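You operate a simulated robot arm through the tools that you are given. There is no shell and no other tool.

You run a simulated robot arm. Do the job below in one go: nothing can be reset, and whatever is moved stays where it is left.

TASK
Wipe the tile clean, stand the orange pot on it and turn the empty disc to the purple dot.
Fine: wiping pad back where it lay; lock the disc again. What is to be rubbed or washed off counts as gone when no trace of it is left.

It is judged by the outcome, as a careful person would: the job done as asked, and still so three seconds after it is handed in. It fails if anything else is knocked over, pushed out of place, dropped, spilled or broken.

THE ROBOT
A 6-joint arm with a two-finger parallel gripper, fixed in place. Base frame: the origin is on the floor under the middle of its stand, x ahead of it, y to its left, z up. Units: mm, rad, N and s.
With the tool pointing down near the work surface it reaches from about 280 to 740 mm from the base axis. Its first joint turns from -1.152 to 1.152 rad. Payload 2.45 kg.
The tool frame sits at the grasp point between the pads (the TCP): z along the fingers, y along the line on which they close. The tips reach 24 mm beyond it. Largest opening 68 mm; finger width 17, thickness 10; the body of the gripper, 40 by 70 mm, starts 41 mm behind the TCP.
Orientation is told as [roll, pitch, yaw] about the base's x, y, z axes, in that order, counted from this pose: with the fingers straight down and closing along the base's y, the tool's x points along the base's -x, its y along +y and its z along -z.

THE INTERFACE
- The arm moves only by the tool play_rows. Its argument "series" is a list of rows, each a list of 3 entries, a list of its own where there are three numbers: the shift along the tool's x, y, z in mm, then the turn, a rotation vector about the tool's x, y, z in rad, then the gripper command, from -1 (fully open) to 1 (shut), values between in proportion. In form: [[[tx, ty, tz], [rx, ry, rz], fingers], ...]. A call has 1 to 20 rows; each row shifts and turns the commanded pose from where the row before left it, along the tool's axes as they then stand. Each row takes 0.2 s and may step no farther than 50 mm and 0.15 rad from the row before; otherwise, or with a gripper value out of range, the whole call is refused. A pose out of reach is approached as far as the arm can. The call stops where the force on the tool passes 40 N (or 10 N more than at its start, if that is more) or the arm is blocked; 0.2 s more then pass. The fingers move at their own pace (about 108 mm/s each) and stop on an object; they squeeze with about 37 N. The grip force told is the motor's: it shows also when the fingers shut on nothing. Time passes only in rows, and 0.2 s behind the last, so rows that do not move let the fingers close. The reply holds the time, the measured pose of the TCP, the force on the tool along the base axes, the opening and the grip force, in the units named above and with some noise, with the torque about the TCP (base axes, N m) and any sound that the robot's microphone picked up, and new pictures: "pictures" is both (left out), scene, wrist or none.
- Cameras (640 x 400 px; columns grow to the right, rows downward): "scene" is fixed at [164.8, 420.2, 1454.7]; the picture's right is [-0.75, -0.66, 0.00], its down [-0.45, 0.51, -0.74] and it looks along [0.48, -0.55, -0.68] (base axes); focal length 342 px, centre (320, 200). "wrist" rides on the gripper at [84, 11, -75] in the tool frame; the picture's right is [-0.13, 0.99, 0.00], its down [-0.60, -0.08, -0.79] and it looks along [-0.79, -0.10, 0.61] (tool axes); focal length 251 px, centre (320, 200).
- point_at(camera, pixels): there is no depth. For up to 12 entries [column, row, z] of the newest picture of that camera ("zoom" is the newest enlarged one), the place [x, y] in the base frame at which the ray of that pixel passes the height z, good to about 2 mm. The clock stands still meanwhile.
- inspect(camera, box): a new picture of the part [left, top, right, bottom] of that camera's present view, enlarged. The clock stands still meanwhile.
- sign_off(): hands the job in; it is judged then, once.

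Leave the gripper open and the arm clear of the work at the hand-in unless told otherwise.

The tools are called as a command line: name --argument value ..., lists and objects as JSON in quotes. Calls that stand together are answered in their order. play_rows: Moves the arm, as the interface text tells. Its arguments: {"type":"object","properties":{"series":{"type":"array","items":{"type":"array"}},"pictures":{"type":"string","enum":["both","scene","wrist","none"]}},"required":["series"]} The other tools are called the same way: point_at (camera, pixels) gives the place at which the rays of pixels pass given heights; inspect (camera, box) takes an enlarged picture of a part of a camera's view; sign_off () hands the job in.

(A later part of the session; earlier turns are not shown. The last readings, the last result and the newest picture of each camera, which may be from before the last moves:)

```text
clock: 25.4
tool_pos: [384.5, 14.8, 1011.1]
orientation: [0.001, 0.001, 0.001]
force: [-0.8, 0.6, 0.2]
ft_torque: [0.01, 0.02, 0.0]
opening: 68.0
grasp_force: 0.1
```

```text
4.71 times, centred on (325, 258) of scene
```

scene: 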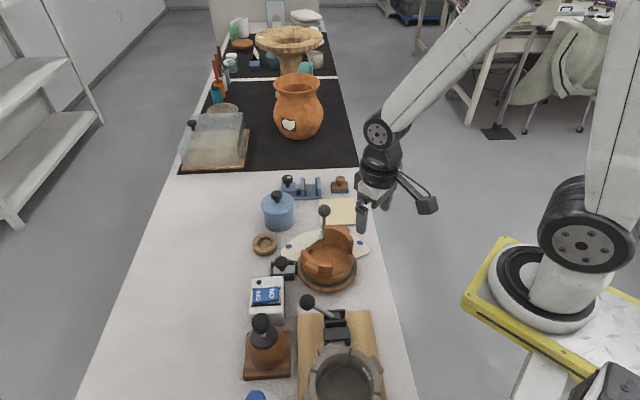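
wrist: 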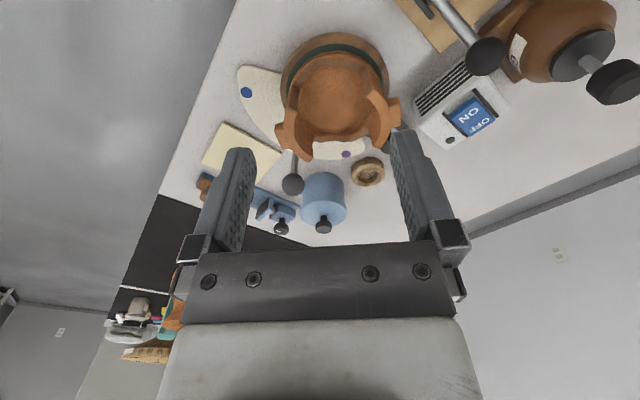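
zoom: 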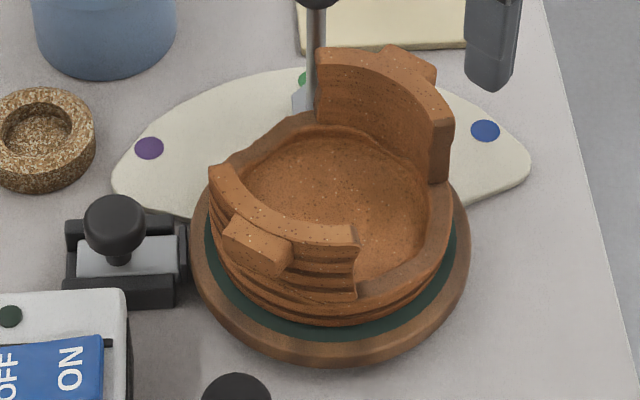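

I see two tall wall arcs, each with a side lug, standing on a green felt-topped disc. I'll triangulate the rim ends and lugs in both views.

point_at --camera "wrist" --pixels '[[309, 160, 800], [309, 160, 820], [309, 160, 840], [379, 148, 800], [379, 148, 820], [379, 148, 840], [293, 90, 800], [293, 90, 820], [293, 90, 840], [367, 92, 800], [367, 92, 820], [367, 92, 840]]'

point_at --camera "scene" --pixels '[[325.4, 226.2, 800], [325.4, 226.2, 820], [325.4, 226.2, 840], [302.7, 252.7, 800], [302.7, 252.7, 820], [302.7, 252.7, 840], [352.2, 241, 800], [352.2, 241, 820], [352.2, 241, 840], [332.4, 265.4, 800], [332.4, 265.4, 820], [332.4, 265.4, 840]]'

inspect --camera "wrist" --box '[270, 30, 410, 170]'

```text
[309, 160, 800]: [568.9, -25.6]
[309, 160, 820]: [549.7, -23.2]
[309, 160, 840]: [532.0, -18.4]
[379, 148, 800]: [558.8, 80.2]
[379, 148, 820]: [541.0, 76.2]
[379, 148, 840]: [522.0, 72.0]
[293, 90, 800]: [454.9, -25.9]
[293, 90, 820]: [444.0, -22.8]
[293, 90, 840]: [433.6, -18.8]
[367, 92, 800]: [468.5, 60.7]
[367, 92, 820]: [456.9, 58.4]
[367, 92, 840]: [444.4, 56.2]
```

```text
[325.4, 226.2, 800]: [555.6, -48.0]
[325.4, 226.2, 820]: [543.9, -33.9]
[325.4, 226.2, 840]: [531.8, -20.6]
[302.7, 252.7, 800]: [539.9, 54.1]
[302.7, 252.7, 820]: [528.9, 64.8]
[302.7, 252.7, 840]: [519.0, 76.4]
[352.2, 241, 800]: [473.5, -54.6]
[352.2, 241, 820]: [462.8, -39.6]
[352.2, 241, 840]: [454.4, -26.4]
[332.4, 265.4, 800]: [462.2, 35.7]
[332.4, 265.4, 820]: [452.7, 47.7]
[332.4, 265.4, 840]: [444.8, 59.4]
```

```text
2.86 times, centred on (340, 100) of wrist
```

zoom: 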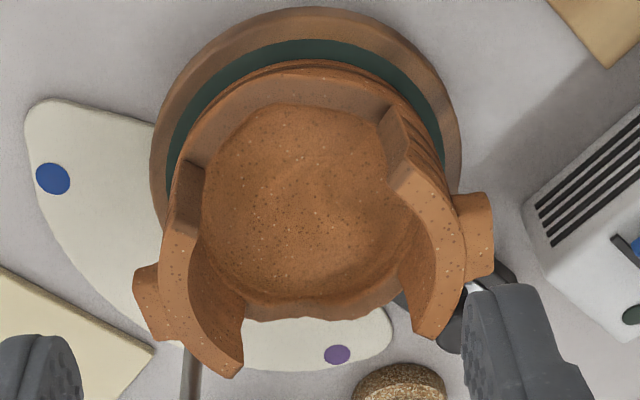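

The rim is at about z=840. The arcs centre on roughly -82° (tile side) and +98°, so the lugs lie nearly along the base y axis. I'll look closer at the tile-side arc and its lug to plan a wall grip.

play_rows --series '[[[-20, -20, 35], [0, 0, 0], -1], [[-20, -20, 35], [0, 0, 0], -1], [[-15, -5, 10], [0, 0, 0], -1], [[0, 0, 0], [0, 0, 0], -1]]'

inspect --camera "wrist" --box '[230, 0, 430, 170]'

inspect --camera "wrist" --box '[230, 70, 340, 170]'

```text
clock: 26.4
tool_pos: [440.8, -29.7, 932.2]
orientation: [-0.001, -0.001, 0.0]
force: [0.7, -0.5, -0.8]
ft_torque: [0.01, 0.02, 0.01]
opening: 68.3
grasp_force: 0.0
```

scene: 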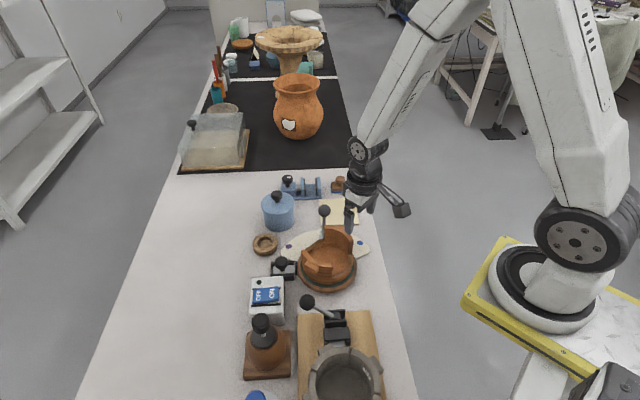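
wrist: 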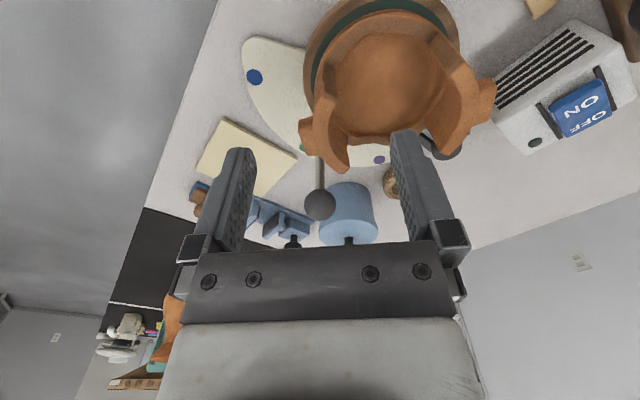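

```text
2.35 times, centred on (330, 85) of wrist
```

zoom: 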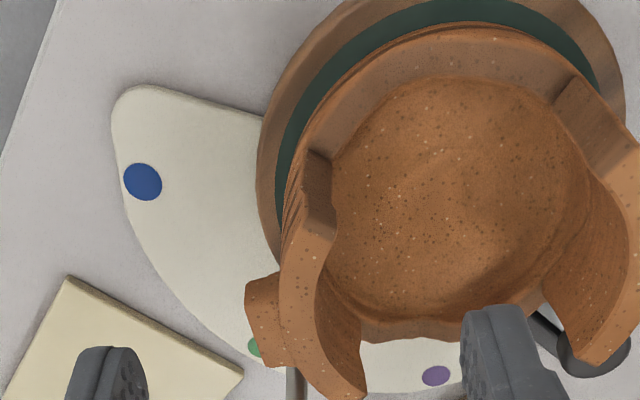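

```text
4.00 times, centred on (285, 120) of wrist
```

zoom: 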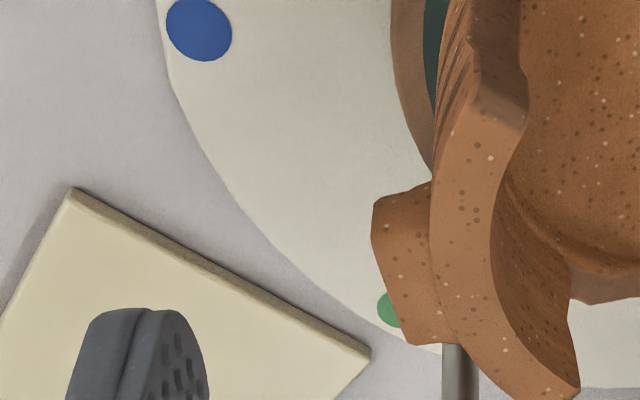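

The lug occupies the middle of the arc, so the wall next to it on the robot-side end looks grippable. I'm zooming more tightly on the near end of the arc.

inspect --camera "wrist" --box '[290, 60, 350, 110]'

inspect --camera "wrist" --box '[290, 100, 370, 180]'

inspect --camera "scene" --box '[315, 220, 365, 270]'

```text
8.00 times, centred on (320, 85) of wrist
```

zoom: 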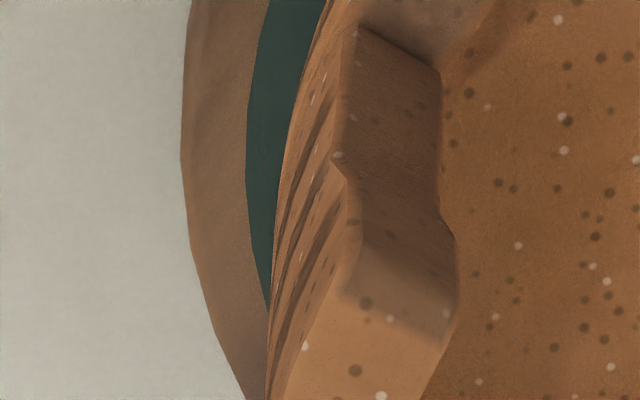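

```text
5.00 times, centred on (330, 140) of wrist
```

zoom: 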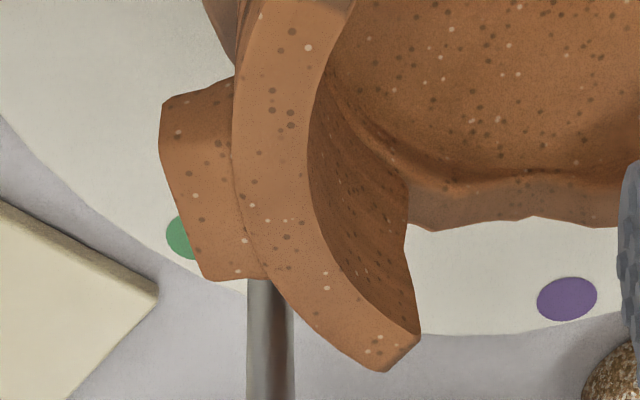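

```text
8.00 times, centred on (340, 245) of scene
```

zoom: 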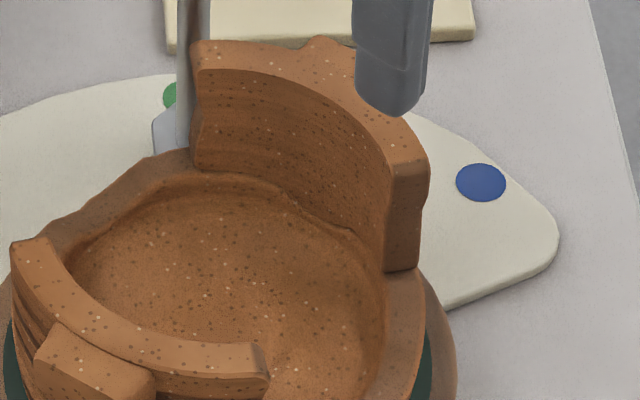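

point_at --camera "wrist" --pixels '[[322.75, 96.25, 840], [337, 99, 840], [298, 121, 838], [312.6, 116, 838], [299, 130, 838], [307, 155.6, 838], [319.6, 155.6, 838], [343, 174.4, 840], [350, 167, 840], [312.5, 130, 840], [325.5, 130, 840]]'

point_at --camera "scene" --pixels '[[325, 225.5, 840], [324.3, 229.5, 840], [348.5, 240.5, 840], [353.3, 240.2, 840], [341, 225.5, 838], [306, 286, 838]]'

```text
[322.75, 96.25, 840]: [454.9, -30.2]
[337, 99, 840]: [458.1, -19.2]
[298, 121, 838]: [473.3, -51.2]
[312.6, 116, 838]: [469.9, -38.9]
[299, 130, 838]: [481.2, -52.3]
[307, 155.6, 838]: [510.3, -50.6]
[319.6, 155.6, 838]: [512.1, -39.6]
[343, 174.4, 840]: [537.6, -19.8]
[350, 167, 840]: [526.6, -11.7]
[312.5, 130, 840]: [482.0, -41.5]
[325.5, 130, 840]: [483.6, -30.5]
```

```text
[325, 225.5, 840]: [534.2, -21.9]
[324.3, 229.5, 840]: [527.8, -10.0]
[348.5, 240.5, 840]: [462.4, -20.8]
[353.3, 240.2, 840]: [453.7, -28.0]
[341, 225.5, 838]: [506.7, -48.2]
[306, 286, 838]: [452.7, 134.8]
```

Both cameras agree well: the rim is at z≈840, the pot's outer radius is about 60 mm and its centre near (490,18). The arc near the lever is cramped, so I'll examine the opposite arc (robot's left), where the near end may offer a free wall portion.

play_rows --series '[[[20, 45, -5], [0, 0, 0], -1], [[21, 45, -5], [0, 0, 0], -1], [[0, 0, 0], [0, 0, 0], -1]]'

inspect --camera "wrist" --box '[230, 20, 430, 170]'

```text
clock: 27.2
tool_pos: [401.9, 62.0, 939.3]
orientation: [-0.002, 0.0, 0.002]
force: [0.5, 1.1, 0.9]
ft_torque: [0.02, 0.02, -0.01]
opening: 68.0
grasp_force: 0.1
```

scene: 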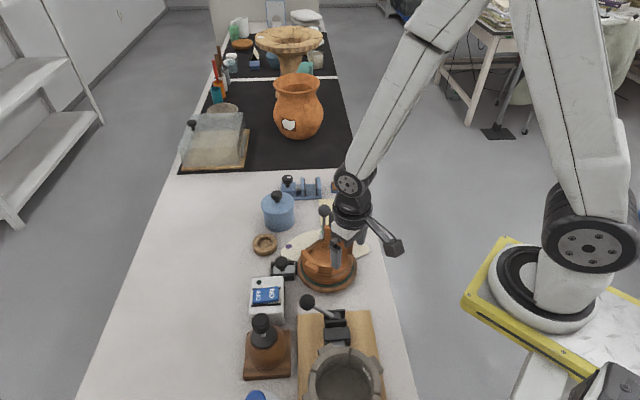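
wrist: 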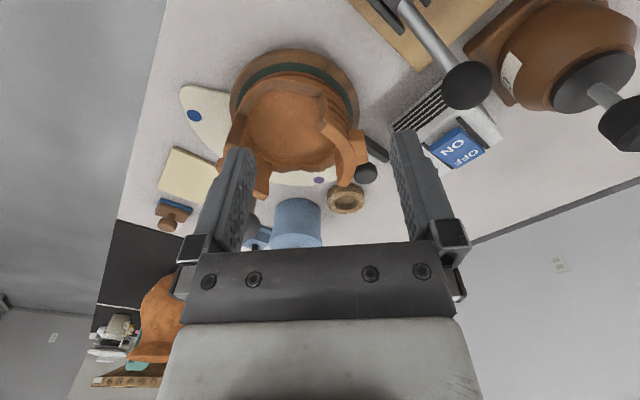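

```text
2.67 times, centred on (330, 95) of wrist
```

zoom: 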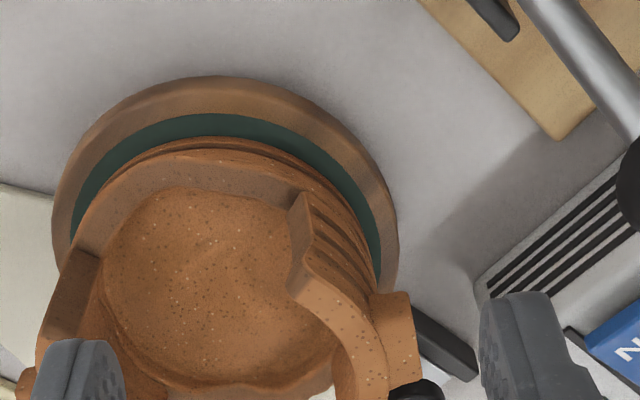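

inspect --camera "wrist" --box '[310, 85, 390, 165]'

point_at --camera "wrist" --pixels '[[467, 85, 840], [467, 85, 860], [467, 85, 880]]'

point_at --camera "scene" --pixels '[[308, 302, 840], [308, 302, 860], [308, 302, 880]]'

```text
5.00 times, centred on (350, 125) of wrist
```

zoom: 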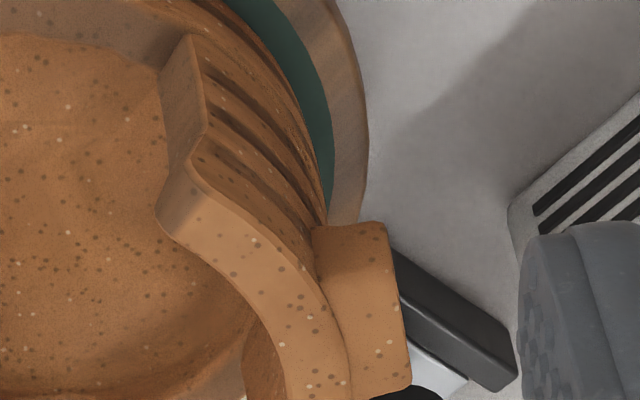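

```text
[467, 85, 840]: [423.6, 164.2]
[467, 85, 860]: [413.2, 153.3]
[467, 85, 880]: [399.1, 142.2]
```

```text
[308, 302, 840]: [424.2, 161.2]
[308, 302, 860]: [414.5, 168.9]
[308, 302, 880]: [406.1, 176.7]
```

point_at --camera "wrist" --pixels '[[324, 118, 840], [317.4, 128.6, 840], [323, 132, 840], [348.4, 131.4, 840], [351, 140, 840], [363, 130, 840], [368, 161, 840], [342, 131, 840], [336, 145, 840], [335, 125, 840]]'

point_at --camera "scene" --pixels '[[332.4, 265.4, 840], [333, 267, 840], [302.7, 252.7, 840]]'

inspect --camera "scene" --box '[295, 240, 345, 285]'

```text
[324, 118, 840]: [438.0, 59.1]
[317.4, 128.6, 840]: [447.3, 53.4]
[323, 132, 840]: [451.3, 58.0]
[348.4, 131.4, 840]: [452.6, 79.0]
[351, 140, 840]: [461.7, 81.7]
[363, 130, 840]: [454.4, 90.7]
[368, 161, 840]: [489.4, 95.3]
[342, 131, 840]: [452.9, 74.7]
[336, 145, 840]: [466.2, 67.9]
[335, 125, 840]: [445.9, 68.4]
```

```text
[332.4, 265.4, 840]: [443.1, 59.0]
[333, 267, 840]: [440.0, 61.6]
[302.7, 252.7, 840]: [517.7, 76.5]
```

```text
8.89 times, centred on (320, 262) of scene
```

zoom: 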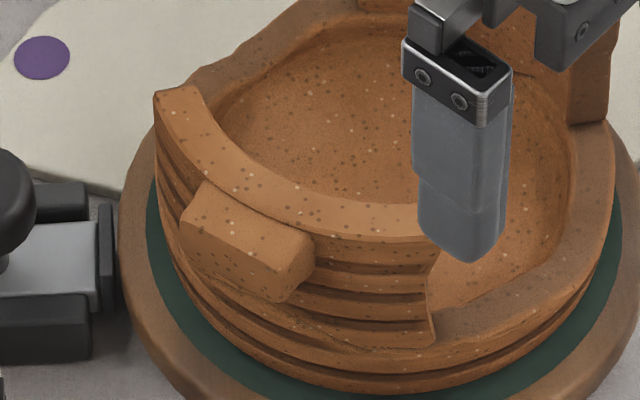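

The free wall on this arc runs about 30 mm from its near end to the lug, and the mortar lever ball (424,163,840) is well clear. I'll position above that wall spot at about (451.5,65), yawed +40° so the fingers close radially, and look again before descending.

play_rows --series '[[[-26.2, 2.5, 0], [0, 0, 0], -1], [[-26.2, 2.6, 0], [0, 0, 0], -1], [[0, 0, 0], [0, 0, -0.14], -1], [[0, 0, 0], [0, 0, -0.14], -1], [[0, 0, 0], [0, 0, -0.14], -1], [[0, 0, 20], [0, 0, -0.14], -1], [[0, 0, 20], [0, 0, -0.14], -1], [[0, 0, 0], [0, 0, 0], -1]]'

inspect --camera "wrist" --box '[220, 40, 420, 180]'

inspect --camera "scene" --box '[280, 200, 380, 300]'

```text
clock: 29.0
tool_pos: [452.8, 65.5, 899.7]
orientation: [0.0, 0.001, 0.702]
force: [0.2, -0.2, -0.5]
ft_torque: [-0.05, 0.02, 0.0]
opening: 68.1
grasp_force: 0.1
```

scene: 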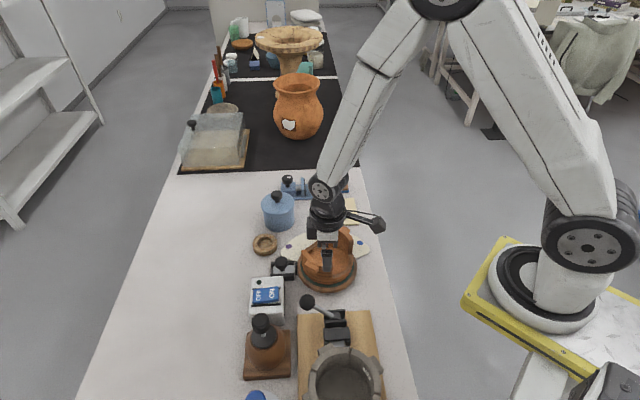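
wrist: 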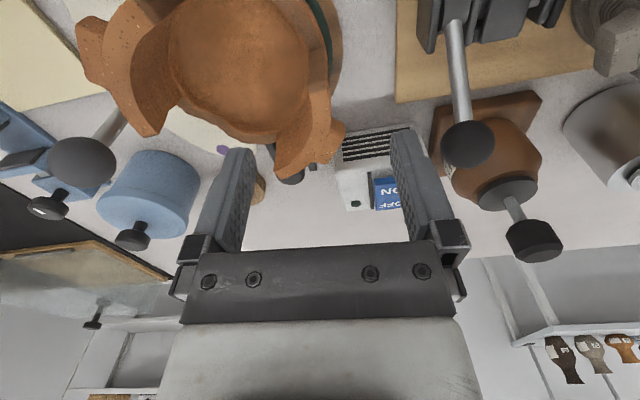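

```text
2.86 times, centred on (320, 110) of wrist
```

zoom: 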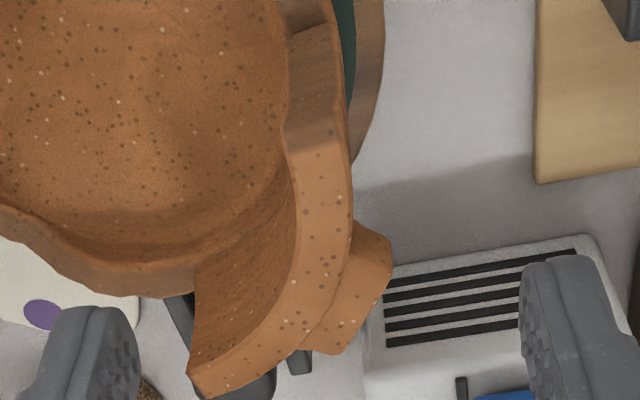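

```text
4.00 times, centred on (330, 250) of scene
```

zoom: 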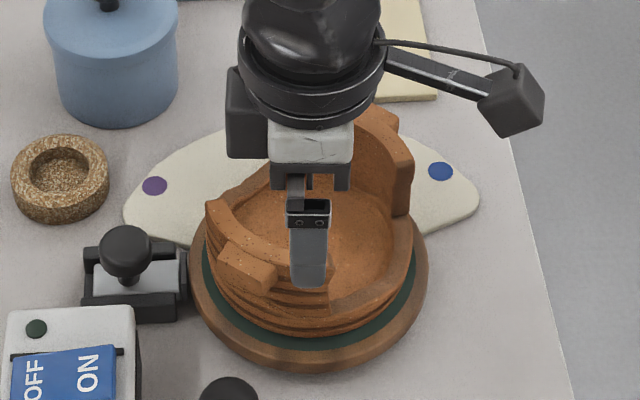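

I'll measure the rim edges from this angle to refine the grasp point.

point_at --camera "wrist" --pixels '[[307, 88, 840], [328, 92, 840], [310.2, 103, 840], [330.5, 103, 840], [312.3, 117, 840], [330.5, 117.7, 840], [331.2, 117.7, 828], [344.5, 124, 828], [307, 140, 840], [325, 150, 840]]'

inspect --camera "wrist" --box '[290, 60, 360, 150]'

```text
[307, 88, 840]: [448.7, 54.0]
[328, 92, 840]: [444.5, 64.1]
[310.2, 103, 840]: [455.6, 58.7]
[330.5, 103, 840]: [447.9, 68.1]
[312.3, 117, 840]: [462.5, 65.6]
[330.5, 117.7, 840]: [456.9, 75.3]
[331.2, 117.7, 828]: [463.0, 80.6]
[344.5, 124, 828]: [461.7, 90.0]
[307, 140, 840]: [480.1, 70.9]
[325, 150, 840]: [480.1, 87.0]
```

```text
4.44 times, centred on (325, 105) of wrist
```

zoom: 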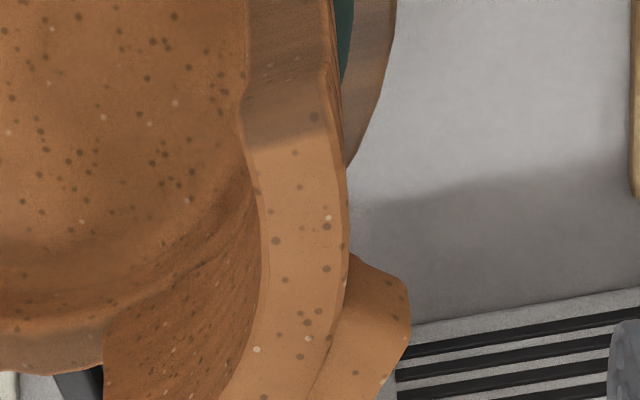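

The wall centre in the free portion is about (455.5,67), with the lug's near face around (463,81). I'm shifting 4.5 mm along the wall and descending so the fingers straddle it.

play_rows --series '[[[-4.5, -0.5, 10], [0, 0, 0], -1], [[0, 0, 20], [0, 0, 0], -1], [[0, 0, 15], [0, 0, 0], -1], [[0, 0, 10], [0, 0, 0], -1], [[0, 0, 0], [0, 0, 0], -1]]'

inspect --camera "wrist" --box '[220, 60, 420, 200]'

inspect --camera "scene" --box '[290, 220, 360, 290]'

```text
clock: 30.2
tool_pos: [453.1, 68.1, 844.1]
orientation: [0.0, 0.0, 0.699]
force: [0.0, 0.1, 0.2]
ft_torque: [0.03, -0.02, 0.02]
opening: 68.0
grasp_force: 0.1
```

scene: 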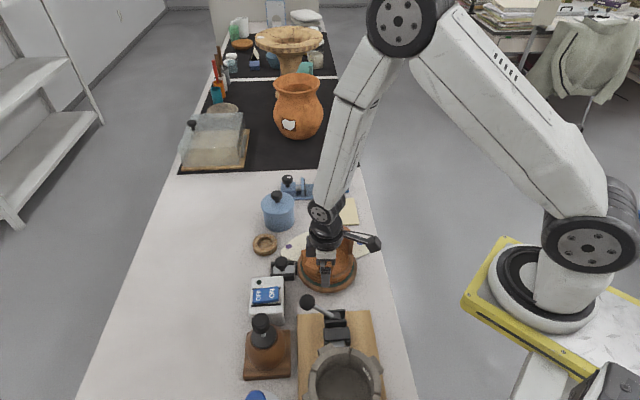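
wrist: 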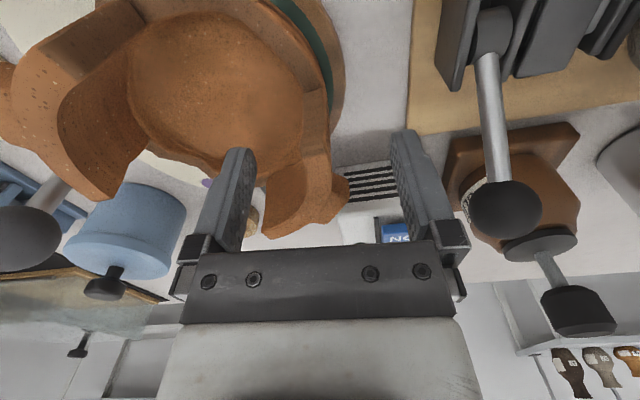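

```text
2.86 times, centred on (320, 130) of wrist
```

zoom: 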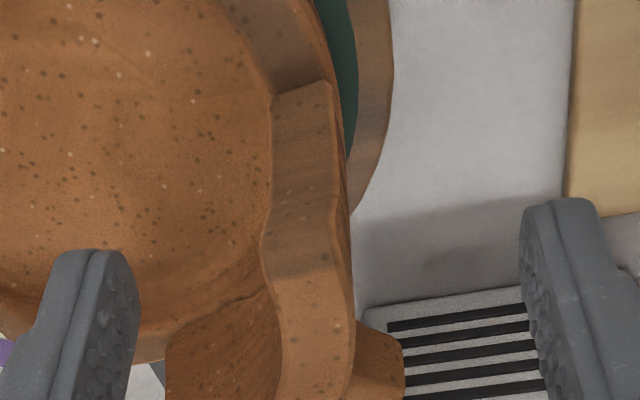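

```text
5.71 times, centred on (325, 255) of scene
```

zoom: 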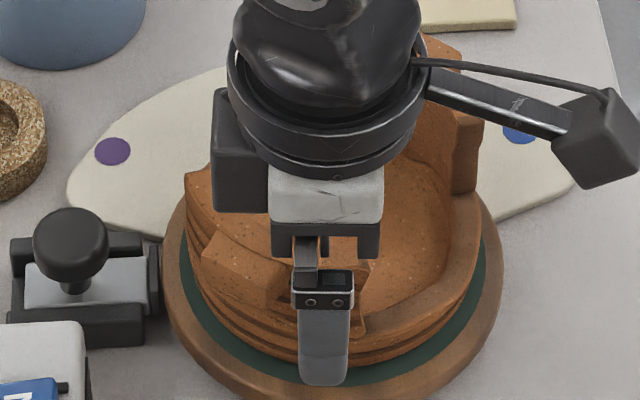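

The fingers straddle the wall centrally and the lug is just beyond them. I'll descend 17 mm more to z≈828, then close.

play_rows --series '[[[0, 0, 9], [0, 0, 0], -1], [[0, 0, 8], [0, 0, 0], -1], [[0, 0, 0], [0, 0, 0], -1]]' --pictures "none"

play_rows --series '[[[0, 0, 0], [0, 0, 0], 0.5], [[0, 0, 0], [0, 0, 0], 1], [[0, 0, 0], [0, 0, 0], 1], [[0, 0, 0], [0, 0, 0], 1]]'

```text
clock: 31.0
tool_pos: [454.3, 68.0, 828.5]
orientation: [-0.001, -0.001, 0.7]
force: [0.0, 0.8, 0.3]
ft_torque: [-0.02, -0.01, 0.01]
opening: 67.8
grasp_force: 0.1
```

```text
clock: 32.0
tool_pos: [454.1, 68.7, 829.9]
orientation: [-0.001, -0.002, 0.7]
force: [-1.3, -1.4, 5.3]
ft_torque: [-0.71, -0.48, -0.11]
opening: 14.4
grasp_force: 33.2
```

scene: 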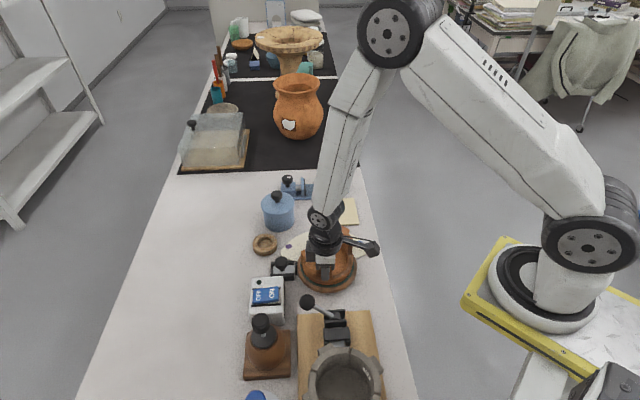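
wrist: 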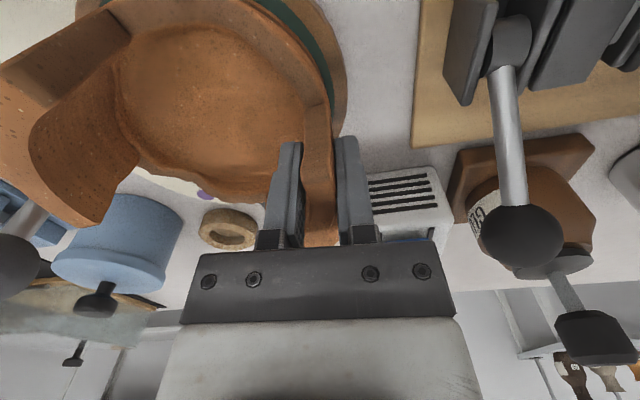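

The grip is on the wall: opening 14.4 mm, 33 N. I'll lift just a few millimetres first to test the hold.

play_rows --series '[[[0, 0, -2], [0, 0, 0], 1], [[0, 0, -2], [0, 0, 0], 1], [[0, 0, 0], [0, 0, 0], 1]]'

inspect --camera "scene" --box '[290, 220, 360, 300]'

```text
clock: 32.8
tool_pos: [455.0, 68.7, 833.4]
orientation: [-0.002, 0.0, 0.7]
force: [-0.4, 0.3, 0.0]
ft_torque: [0.18, 0.19, 0.0]
opening: 13.3
grasp_force: 32.7
```

scene: 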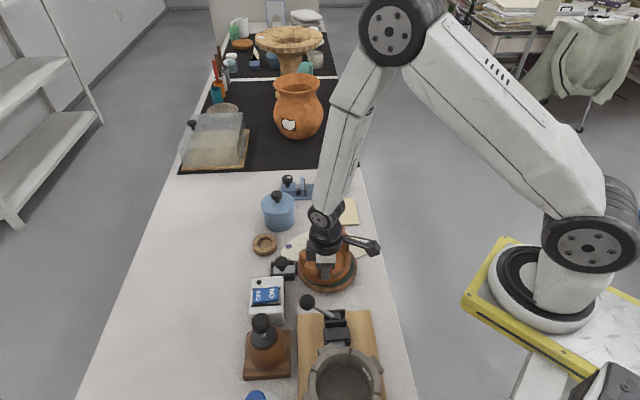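
wrist: 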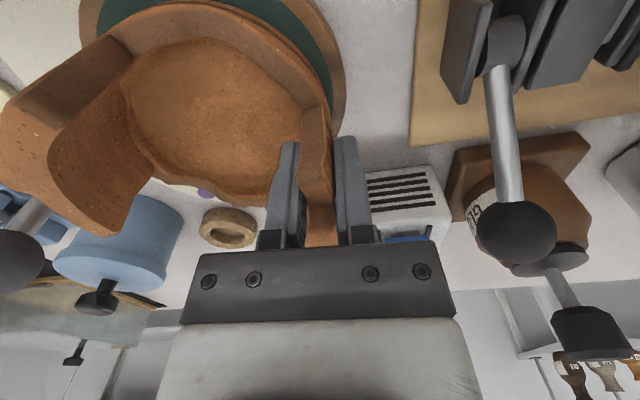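

```text
5.00 times, centred on (325, 260) of scene
```

zoom: 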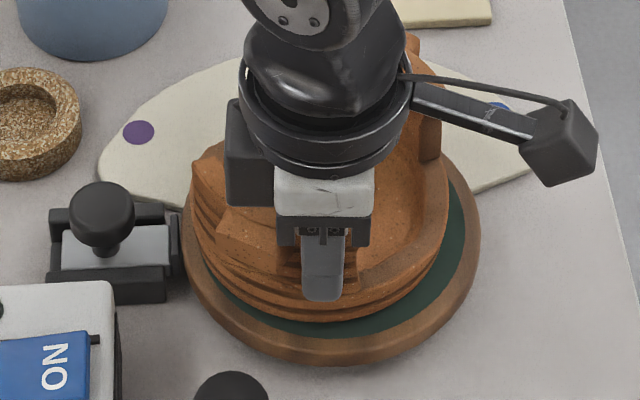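

The near side has risen a little, and the far side may still be resting on the disc. I'll lift a bit more in small steps and watch the load.

play_rows --series '[[[0, 0, -2], [0, 0, 0], 1], [[0, 0, -2], [0, 0, 0], 1], [[0, 0, 0], [0, 0, 0], 1]]'

inspect --camera "scene" --box '[290, 220, 360, 300]'

```text
clock: 33.6
tool_pos: [455.9, 67.9, 837.7]
orientation: [-0.001, -0.001, 0.7]
force: [-0.5, 0.0, -4.9]
ft_torque: [0.19, 0.16, 0.0]
opening: 13.1
grasp_force: 32.8
```

scene: 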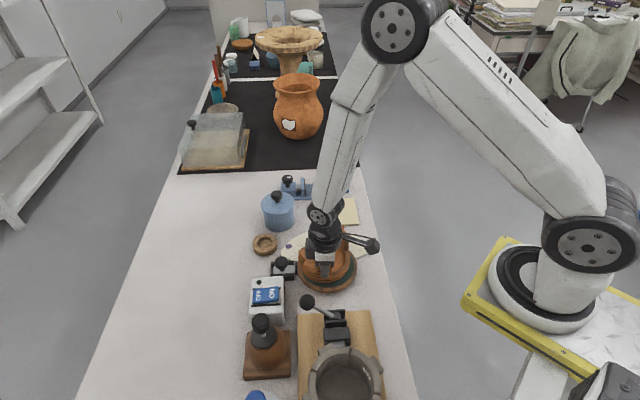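
wrist: 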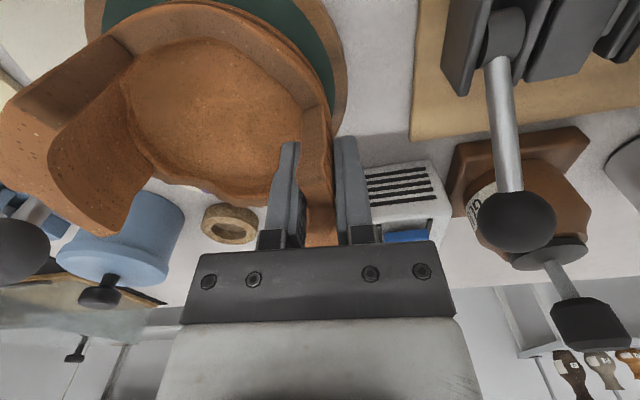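

```text
5.00 times, centred on (325, 260) of scene
```

zoom: 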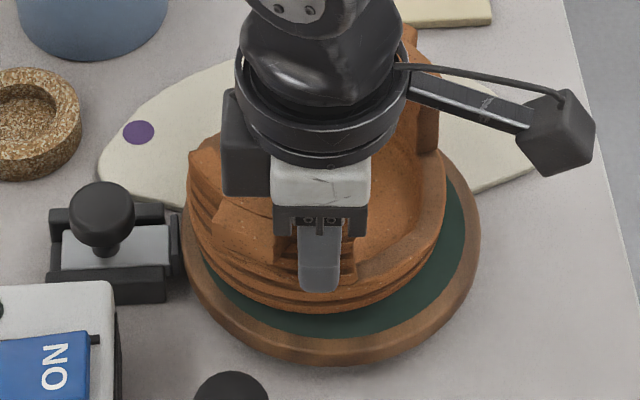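

The pot is now fully carried: about 5 N load, steady torque, and it stays level. I'll lift it to clear the lever ball (top about 862), then add a little yaw so the gripper keeps clear of the lever when placing.

play_rows --series '[[[0, 0, -10], [0, 0, 0], 1], [[0, 0, -15], [0, 0, 0], 1], [[0, 0, -18], [0, 0, 0], 1], [[0, 0, -18], [0, 0, 0], 1], [[0, 0, -18], [0, 0, 0], 1], [[0, 0, -18], [0, 0, 0], 1], [[0, 0, -15], [0, 0, 0], 1], [[0, 0, -6], [0, 0, 0], 1], [[0, 0, 0], [0, 0, 0], 1]]'

inspect --camera "scene" --box '[260, 180, 380, 300]'

```text
clock: 35.6
tool_pos: [455.9, 67.5, 954.3]
orientation: [0.001, 0.001, 0.699]
force: [0.1, 0.3, -5.6]
ft_torque: [0.2, 0.17, -0.03]
opening: 13.2
grasp_force: 33.1
```

scene: 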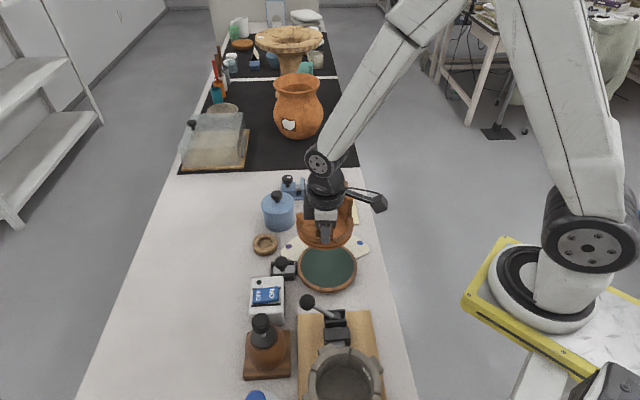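
wrist: 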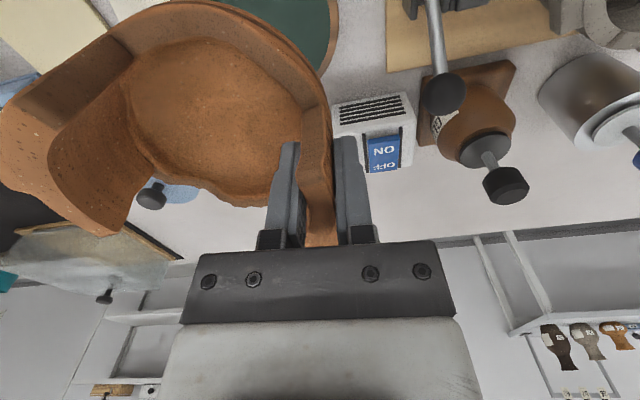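

```text
3.33 times, centred on (320, 240) of scene
```

zoom: 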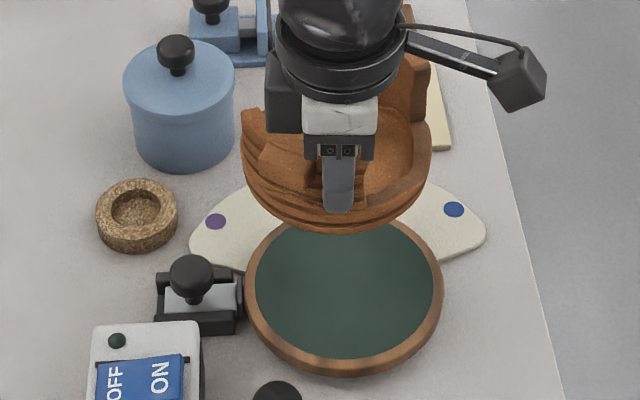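

The disc is now empty and locked, with the pot held level at about 5.5 N. I'll rotate by +0.42 rad at height, then carry the pot over the tile.

play_rows --series '[[[0, 0, 0], [0, 0, -0.1], 1], [[0, 0, 0], [0, 0, -0.12], 1], [[0, 0, 0], [0, 0, -0.12], 1], [[0, 0, 0], [0, 0, -0.08], 1], [[8, -9.7, 0], [0, 0, 0], 1], [[15.4, -18.8, 0], [0, 0, 0], 1], [[17, -20.7, 0], [0, 0, 0], 1], [[17, -20.7, 0], [0, 0, 0], 1], [[17, -20.7, 0], [0, 0, 0], 1], [[17, -20.7, 0], [0, 0, 0], 1], [[17, -20.7, 0], [0, 0, 0], 1], [[14.9, -18.2, 0], [0, 0, 0], 1], [[10, -12.2, 0], [0, 0, 0], 1], [[5, -6.2, 0], [0, 0, 0], 1], [[0, 0, 0], [0, 0, 0], 1]]'

inspect --camera "scene" --box '[280, 150, 400, 270]'

```text
clock: 38.8
tool_pos: [548.6, -130.3, 953.0]
orientation: [-0.001, -0.001, 1.12]
force: [0.1, 0.0, -4.3]
ft_torque: [0.1, 0.26, -0.01]
opening: 13.2
grasp_force: 33.3
```

scene: 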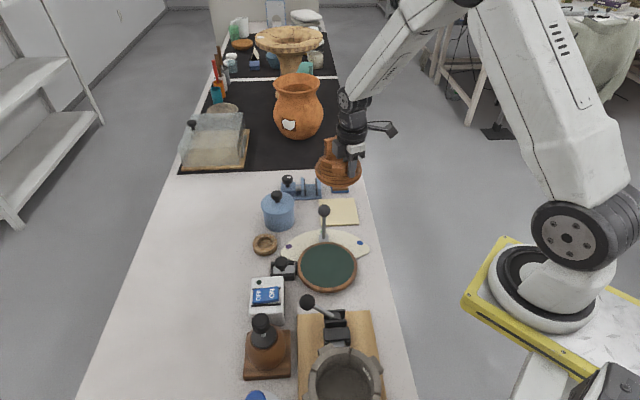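
wrist: 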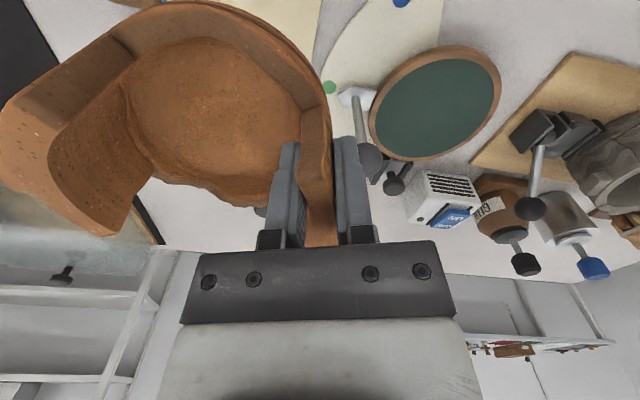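

```text
3.33 times, centred on (340, 210) of scene
```

zoom: 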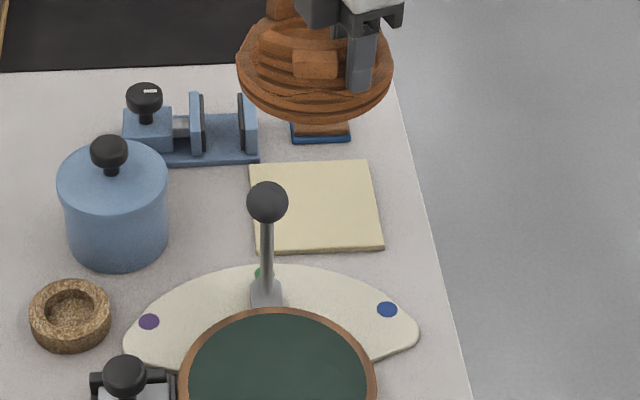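

The pot hovers over the tile. I'll check where its lower ring sits in the scene picture against the tile centre.

point_at --camera "scene" --pixels '[[338.5, 170.4, 895], [338.5, 170.4, 905], [315.4, 170, 900], [361.9, 170, 900], [318.4, 198.6, 749], [354.1, 198, 749], [358.9, 224.4, 749], [320.5, 226.5, 749]]'

point_at --camera "wrist" --pixels '[[118, 40, 966], [133, 55, 966], [10, 100, 966], [110, 235, 966], [126, 222, 966], [302, 110, 966], [330, 110, 966]]'

inspect --camera "scene" --box '[310, 125, 370, 190]'

inspect --camera "wrist" --box '[0, 0, 350, 250]'

```text
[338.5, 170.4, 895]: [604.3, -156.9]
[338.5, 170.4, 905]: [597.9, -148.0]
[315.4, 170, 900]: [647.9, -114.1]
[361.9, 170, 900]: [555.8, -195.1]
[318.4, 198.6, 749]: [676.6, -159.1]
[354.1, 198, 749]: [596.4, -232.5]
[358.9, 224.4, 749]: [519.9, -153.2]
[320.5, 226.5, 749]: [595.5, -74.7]
```

```text
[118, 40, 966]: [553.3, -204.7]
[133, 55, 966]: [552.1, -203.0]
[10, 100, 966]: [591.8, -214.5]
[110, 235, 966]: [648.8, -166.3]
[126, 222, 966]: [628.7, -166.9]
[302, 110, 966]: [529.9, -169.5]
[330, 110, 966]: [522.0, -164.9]
```

```text
6.15 times, centred on (340, 158) of scene
```

zoom: 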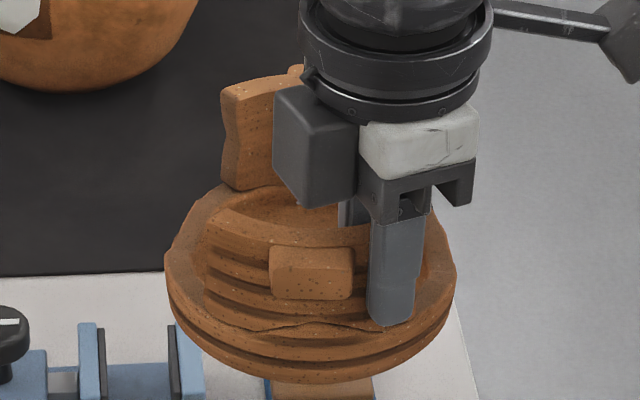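

```text
1.60 times, centred on (175, 125) of wrist
```

zoom: 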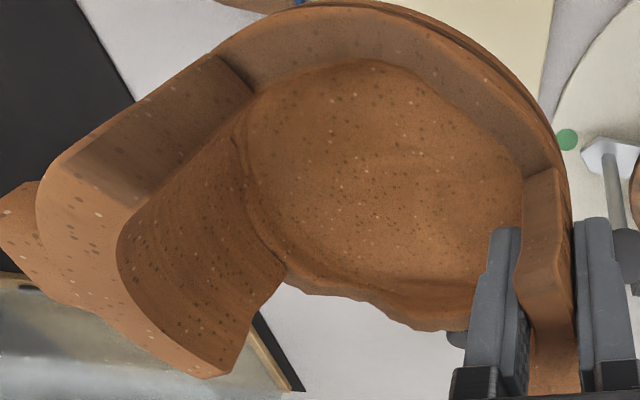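

I'll refine the pot's position from its far arc's rim at a couple of candidate heights.

point_at --camera "wrist" --pixels '[[6.25, 103, 960], [62.5, 125, 960], [121.9, 226, 960], [101.9, 236, 960], [6.25, 103, 956], [62.5, 125, 956], [121.9, 226, 956], [101.9, 236, 956]]'

inspect --camera "wrist" --box '[0, 60, 160, 250]'

point_at --camera "scene" --pixels '[[323.5, 138.5, 960], [323.5, 138.5, 965], [334, 137, 960]]'

```text
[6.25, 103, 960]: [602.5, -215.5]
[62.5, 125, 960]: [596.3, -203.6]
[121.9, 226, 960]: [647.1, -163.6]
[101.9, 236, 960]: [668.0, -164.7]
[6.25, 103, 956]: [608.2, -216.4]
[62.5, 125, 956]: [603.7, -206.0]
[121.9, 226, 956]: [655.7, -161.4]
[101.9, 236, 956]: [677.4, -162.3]
```

```text
2.11 times, centred on (80, 155) of wrist
```

zoom: 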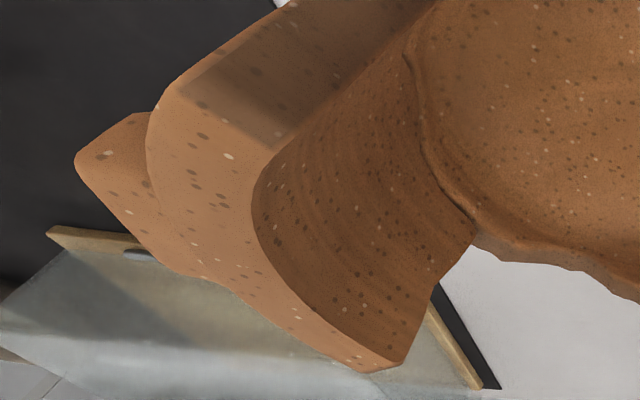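

```text
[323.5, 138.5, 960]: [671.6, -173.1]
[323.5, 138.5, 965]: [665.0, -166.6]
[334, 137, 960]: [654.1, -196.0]
```

Accounting for a small rotation in the grip, the pot centre is about (600.5,-154) and the tile centre about (596.7,-157.3). I'll shift by (-3.8,-3.3) mm and lower to about 20 mm above contact.

play_rows --series '[[[4.6, 2.0, 5], [0, 0, 0], 1], [[0, 0, 15], [0, 0, 0], 1], [[0, 0, 20], [0, 0, 0], 1], [[0, 0, 20], [0, 0, 0], 1], [[0, 0, 20], [0, 0, 0], 1], [[0, 0, 20], [0, 0, 0], 1], [[0, 0, 10], [0, 0, 0], 1], [[0, 0, 3], [0, 0, 0], 1], [[0, 0, 0], [0, 0, 0], 1]]'

inspect --camera "scene" --box '[300, 165, 380, 235]'

inspect --camera "wrist" --box '[0, 0, 640, 250]'

```text
clock: 40.8
tool_pos: [540.6, -132.1, 840.1]
orientation: [0.0, 0.0, 1.119]
force: [0.7, 0.8, -5.0]
ft_torque: [0.09, 0.24, -0.01]
opening: 13.2
grasp_force: 33.3
```

scene: 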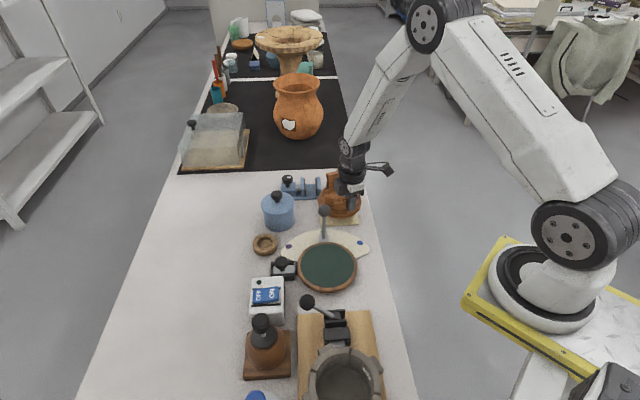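
wrist: 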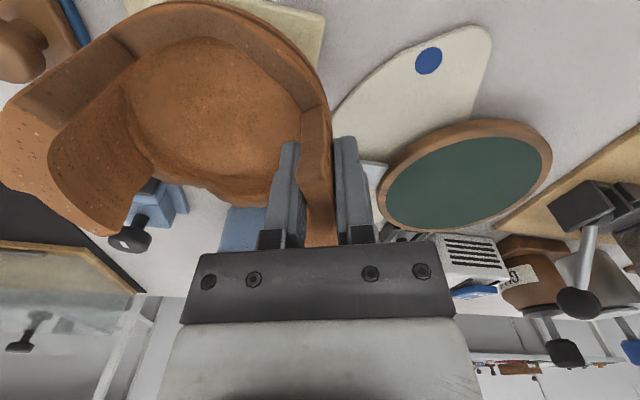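

```text
5.71 times, centred on (340, 200) of scene
```

zoom: 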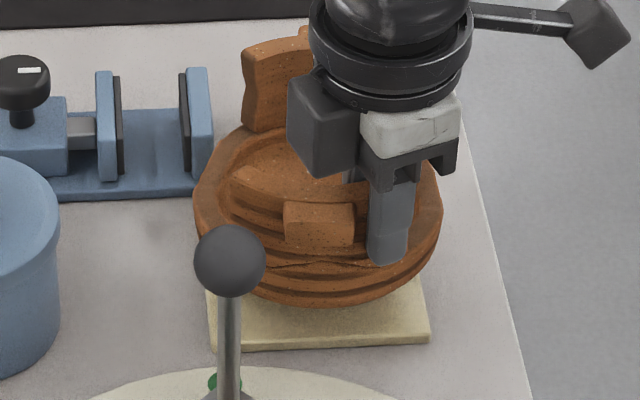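

```text
1.00 times, centred on (320, 125) of wrist (not enlarged: the box is as wide or as high as the picture)
```

zoom: 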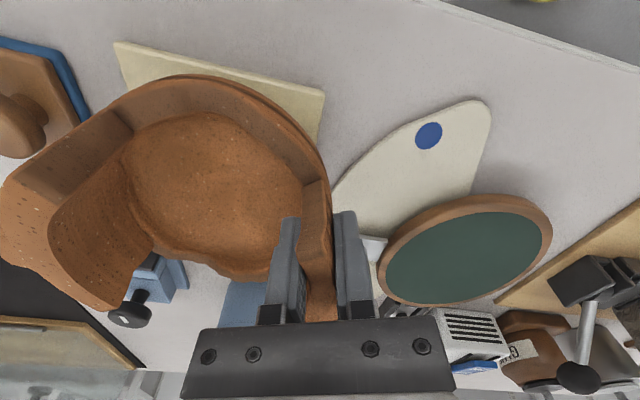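

point_at --camera "scene" --pixels '[[339.6, 199.6, 780], [339.6, 199.6, 787], [339.6, 199.6, 794], [317.8, 199, 787], [361.4, 201, 787], [320.7, 225.7, 749], [359.3, 224.4, 749]]'

```text
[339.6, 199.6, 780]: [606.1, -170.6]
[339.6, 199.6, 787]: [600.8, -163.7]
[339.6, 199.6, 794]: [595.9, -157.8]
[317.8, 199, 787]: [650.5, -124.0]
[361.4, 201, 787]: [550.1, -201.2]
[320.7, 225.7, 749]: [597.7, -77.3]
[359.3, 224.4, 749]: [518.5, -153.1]
```

The pot is well centred over the tile to within a few mm. I'm lowering gently and watching the force for contact.

play_rows --series '[[[0, 0, 5], [0, 0, 0], 1], [[0, 0, 3], [0, 0, 0], 1], [[0, 0, 2], [0, 0, 0], 1], [[0, 0, 0], [0, 0, 0], 1]]' --pictures "none"

play_rows --series '[[[0, 0, 2], [0, 0, 0], 1], [[0, 0, 2], [0, 0, 0], 1], [[0, 0, 0], [0, 0, 0], 1]]'

inspect --camera "scene" --box '[300, 165, 380, 235]'

```text
clock: 41.8
tool_pos: [542.3, -133.2, 831.2]
orientation: [0.002, -0.001, 1.121]
force: [-0.2, -0.8, -3.7]
ft_torque: [0.12, 0.22, 0.0]
opening: 13.4
grasp_force: 33.2
```

```text
clock: 42.6
tool_pos: [542.8, -134.4, 826.7]
orientation: [0.0, -0.001, 1.122]
force: [-0.5, -0.1, -5.0]
ft_torque: [0.16, 0.22, -0.02]
opening: 13.0
grasp_force: 33.1
```

scene: 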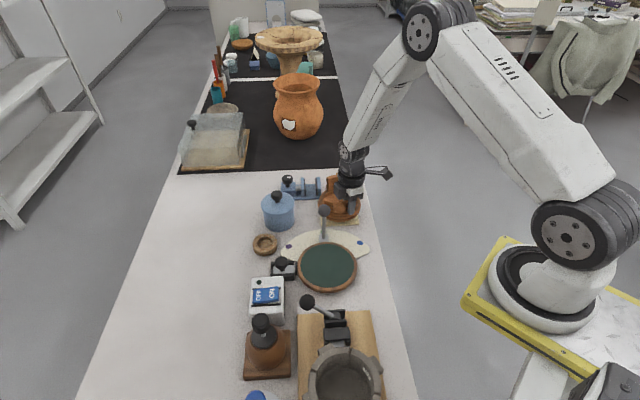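
wrist: 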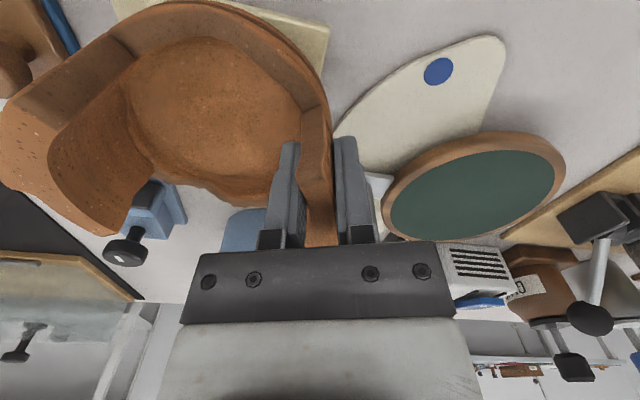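

```text
5.71 times, centred on (340, 200) of scene
```

zoom: 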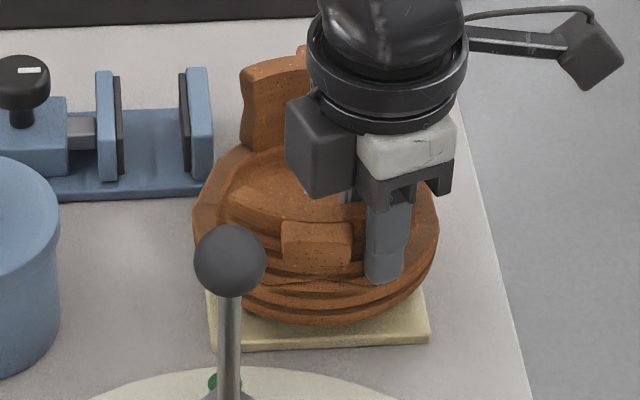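

It's still free (-5 N). I'll continue down in small steps.

play_rows --series '[[[0, 0, 2], [0, 0, 0], 1], [[0, 0, 1.5], [0, 0, 0], 1], [[0, 0, 0], [0, 0, 0], 1]]' --pictures "none"

play_rows --series '[[[0, 0, 1.5], [0, 0, 0], 1], [[0, 0, 0], [0, 0, 0], 1]]' --pictures "none"

play_rows --series '[[[0, 0, 1.5], [0, 0, 0], 1], [[0, 0, 0], [0, 0, 0], 1]]' --pictures "none"

```text
clock: 43.4
tool_pos: [541.6, -132.7, 823.3]
orientation: [0.001, 0.001, 1.12]
force: [-0.1, 0.3, -4.2]
ft_torque: [0.09, 0.22, 0.0]
opening: 13.2
grasp_force: 33.1
```

```text
clock: 44.0
tool_pos: [542.1, -133.2, 821.1]
orientation: [0.001, -0.002, 1.12]
force: [-0.6, -0.6, -4.6]
ft_torque: [0.09, 0.21, 0.03]
opening: 13.0
grasp_force: 33.1
```

```text
clock: 44.6
tool_pos: [543.2, -133.7, 820.4]
orientation: [0.001, -0.001, 1.122]
force: [-0.2, -0.4, -4.6]
ft_torque: [0.14, 0.21, 0.0]
opening: 13.1
grasp_force: 33.2
```

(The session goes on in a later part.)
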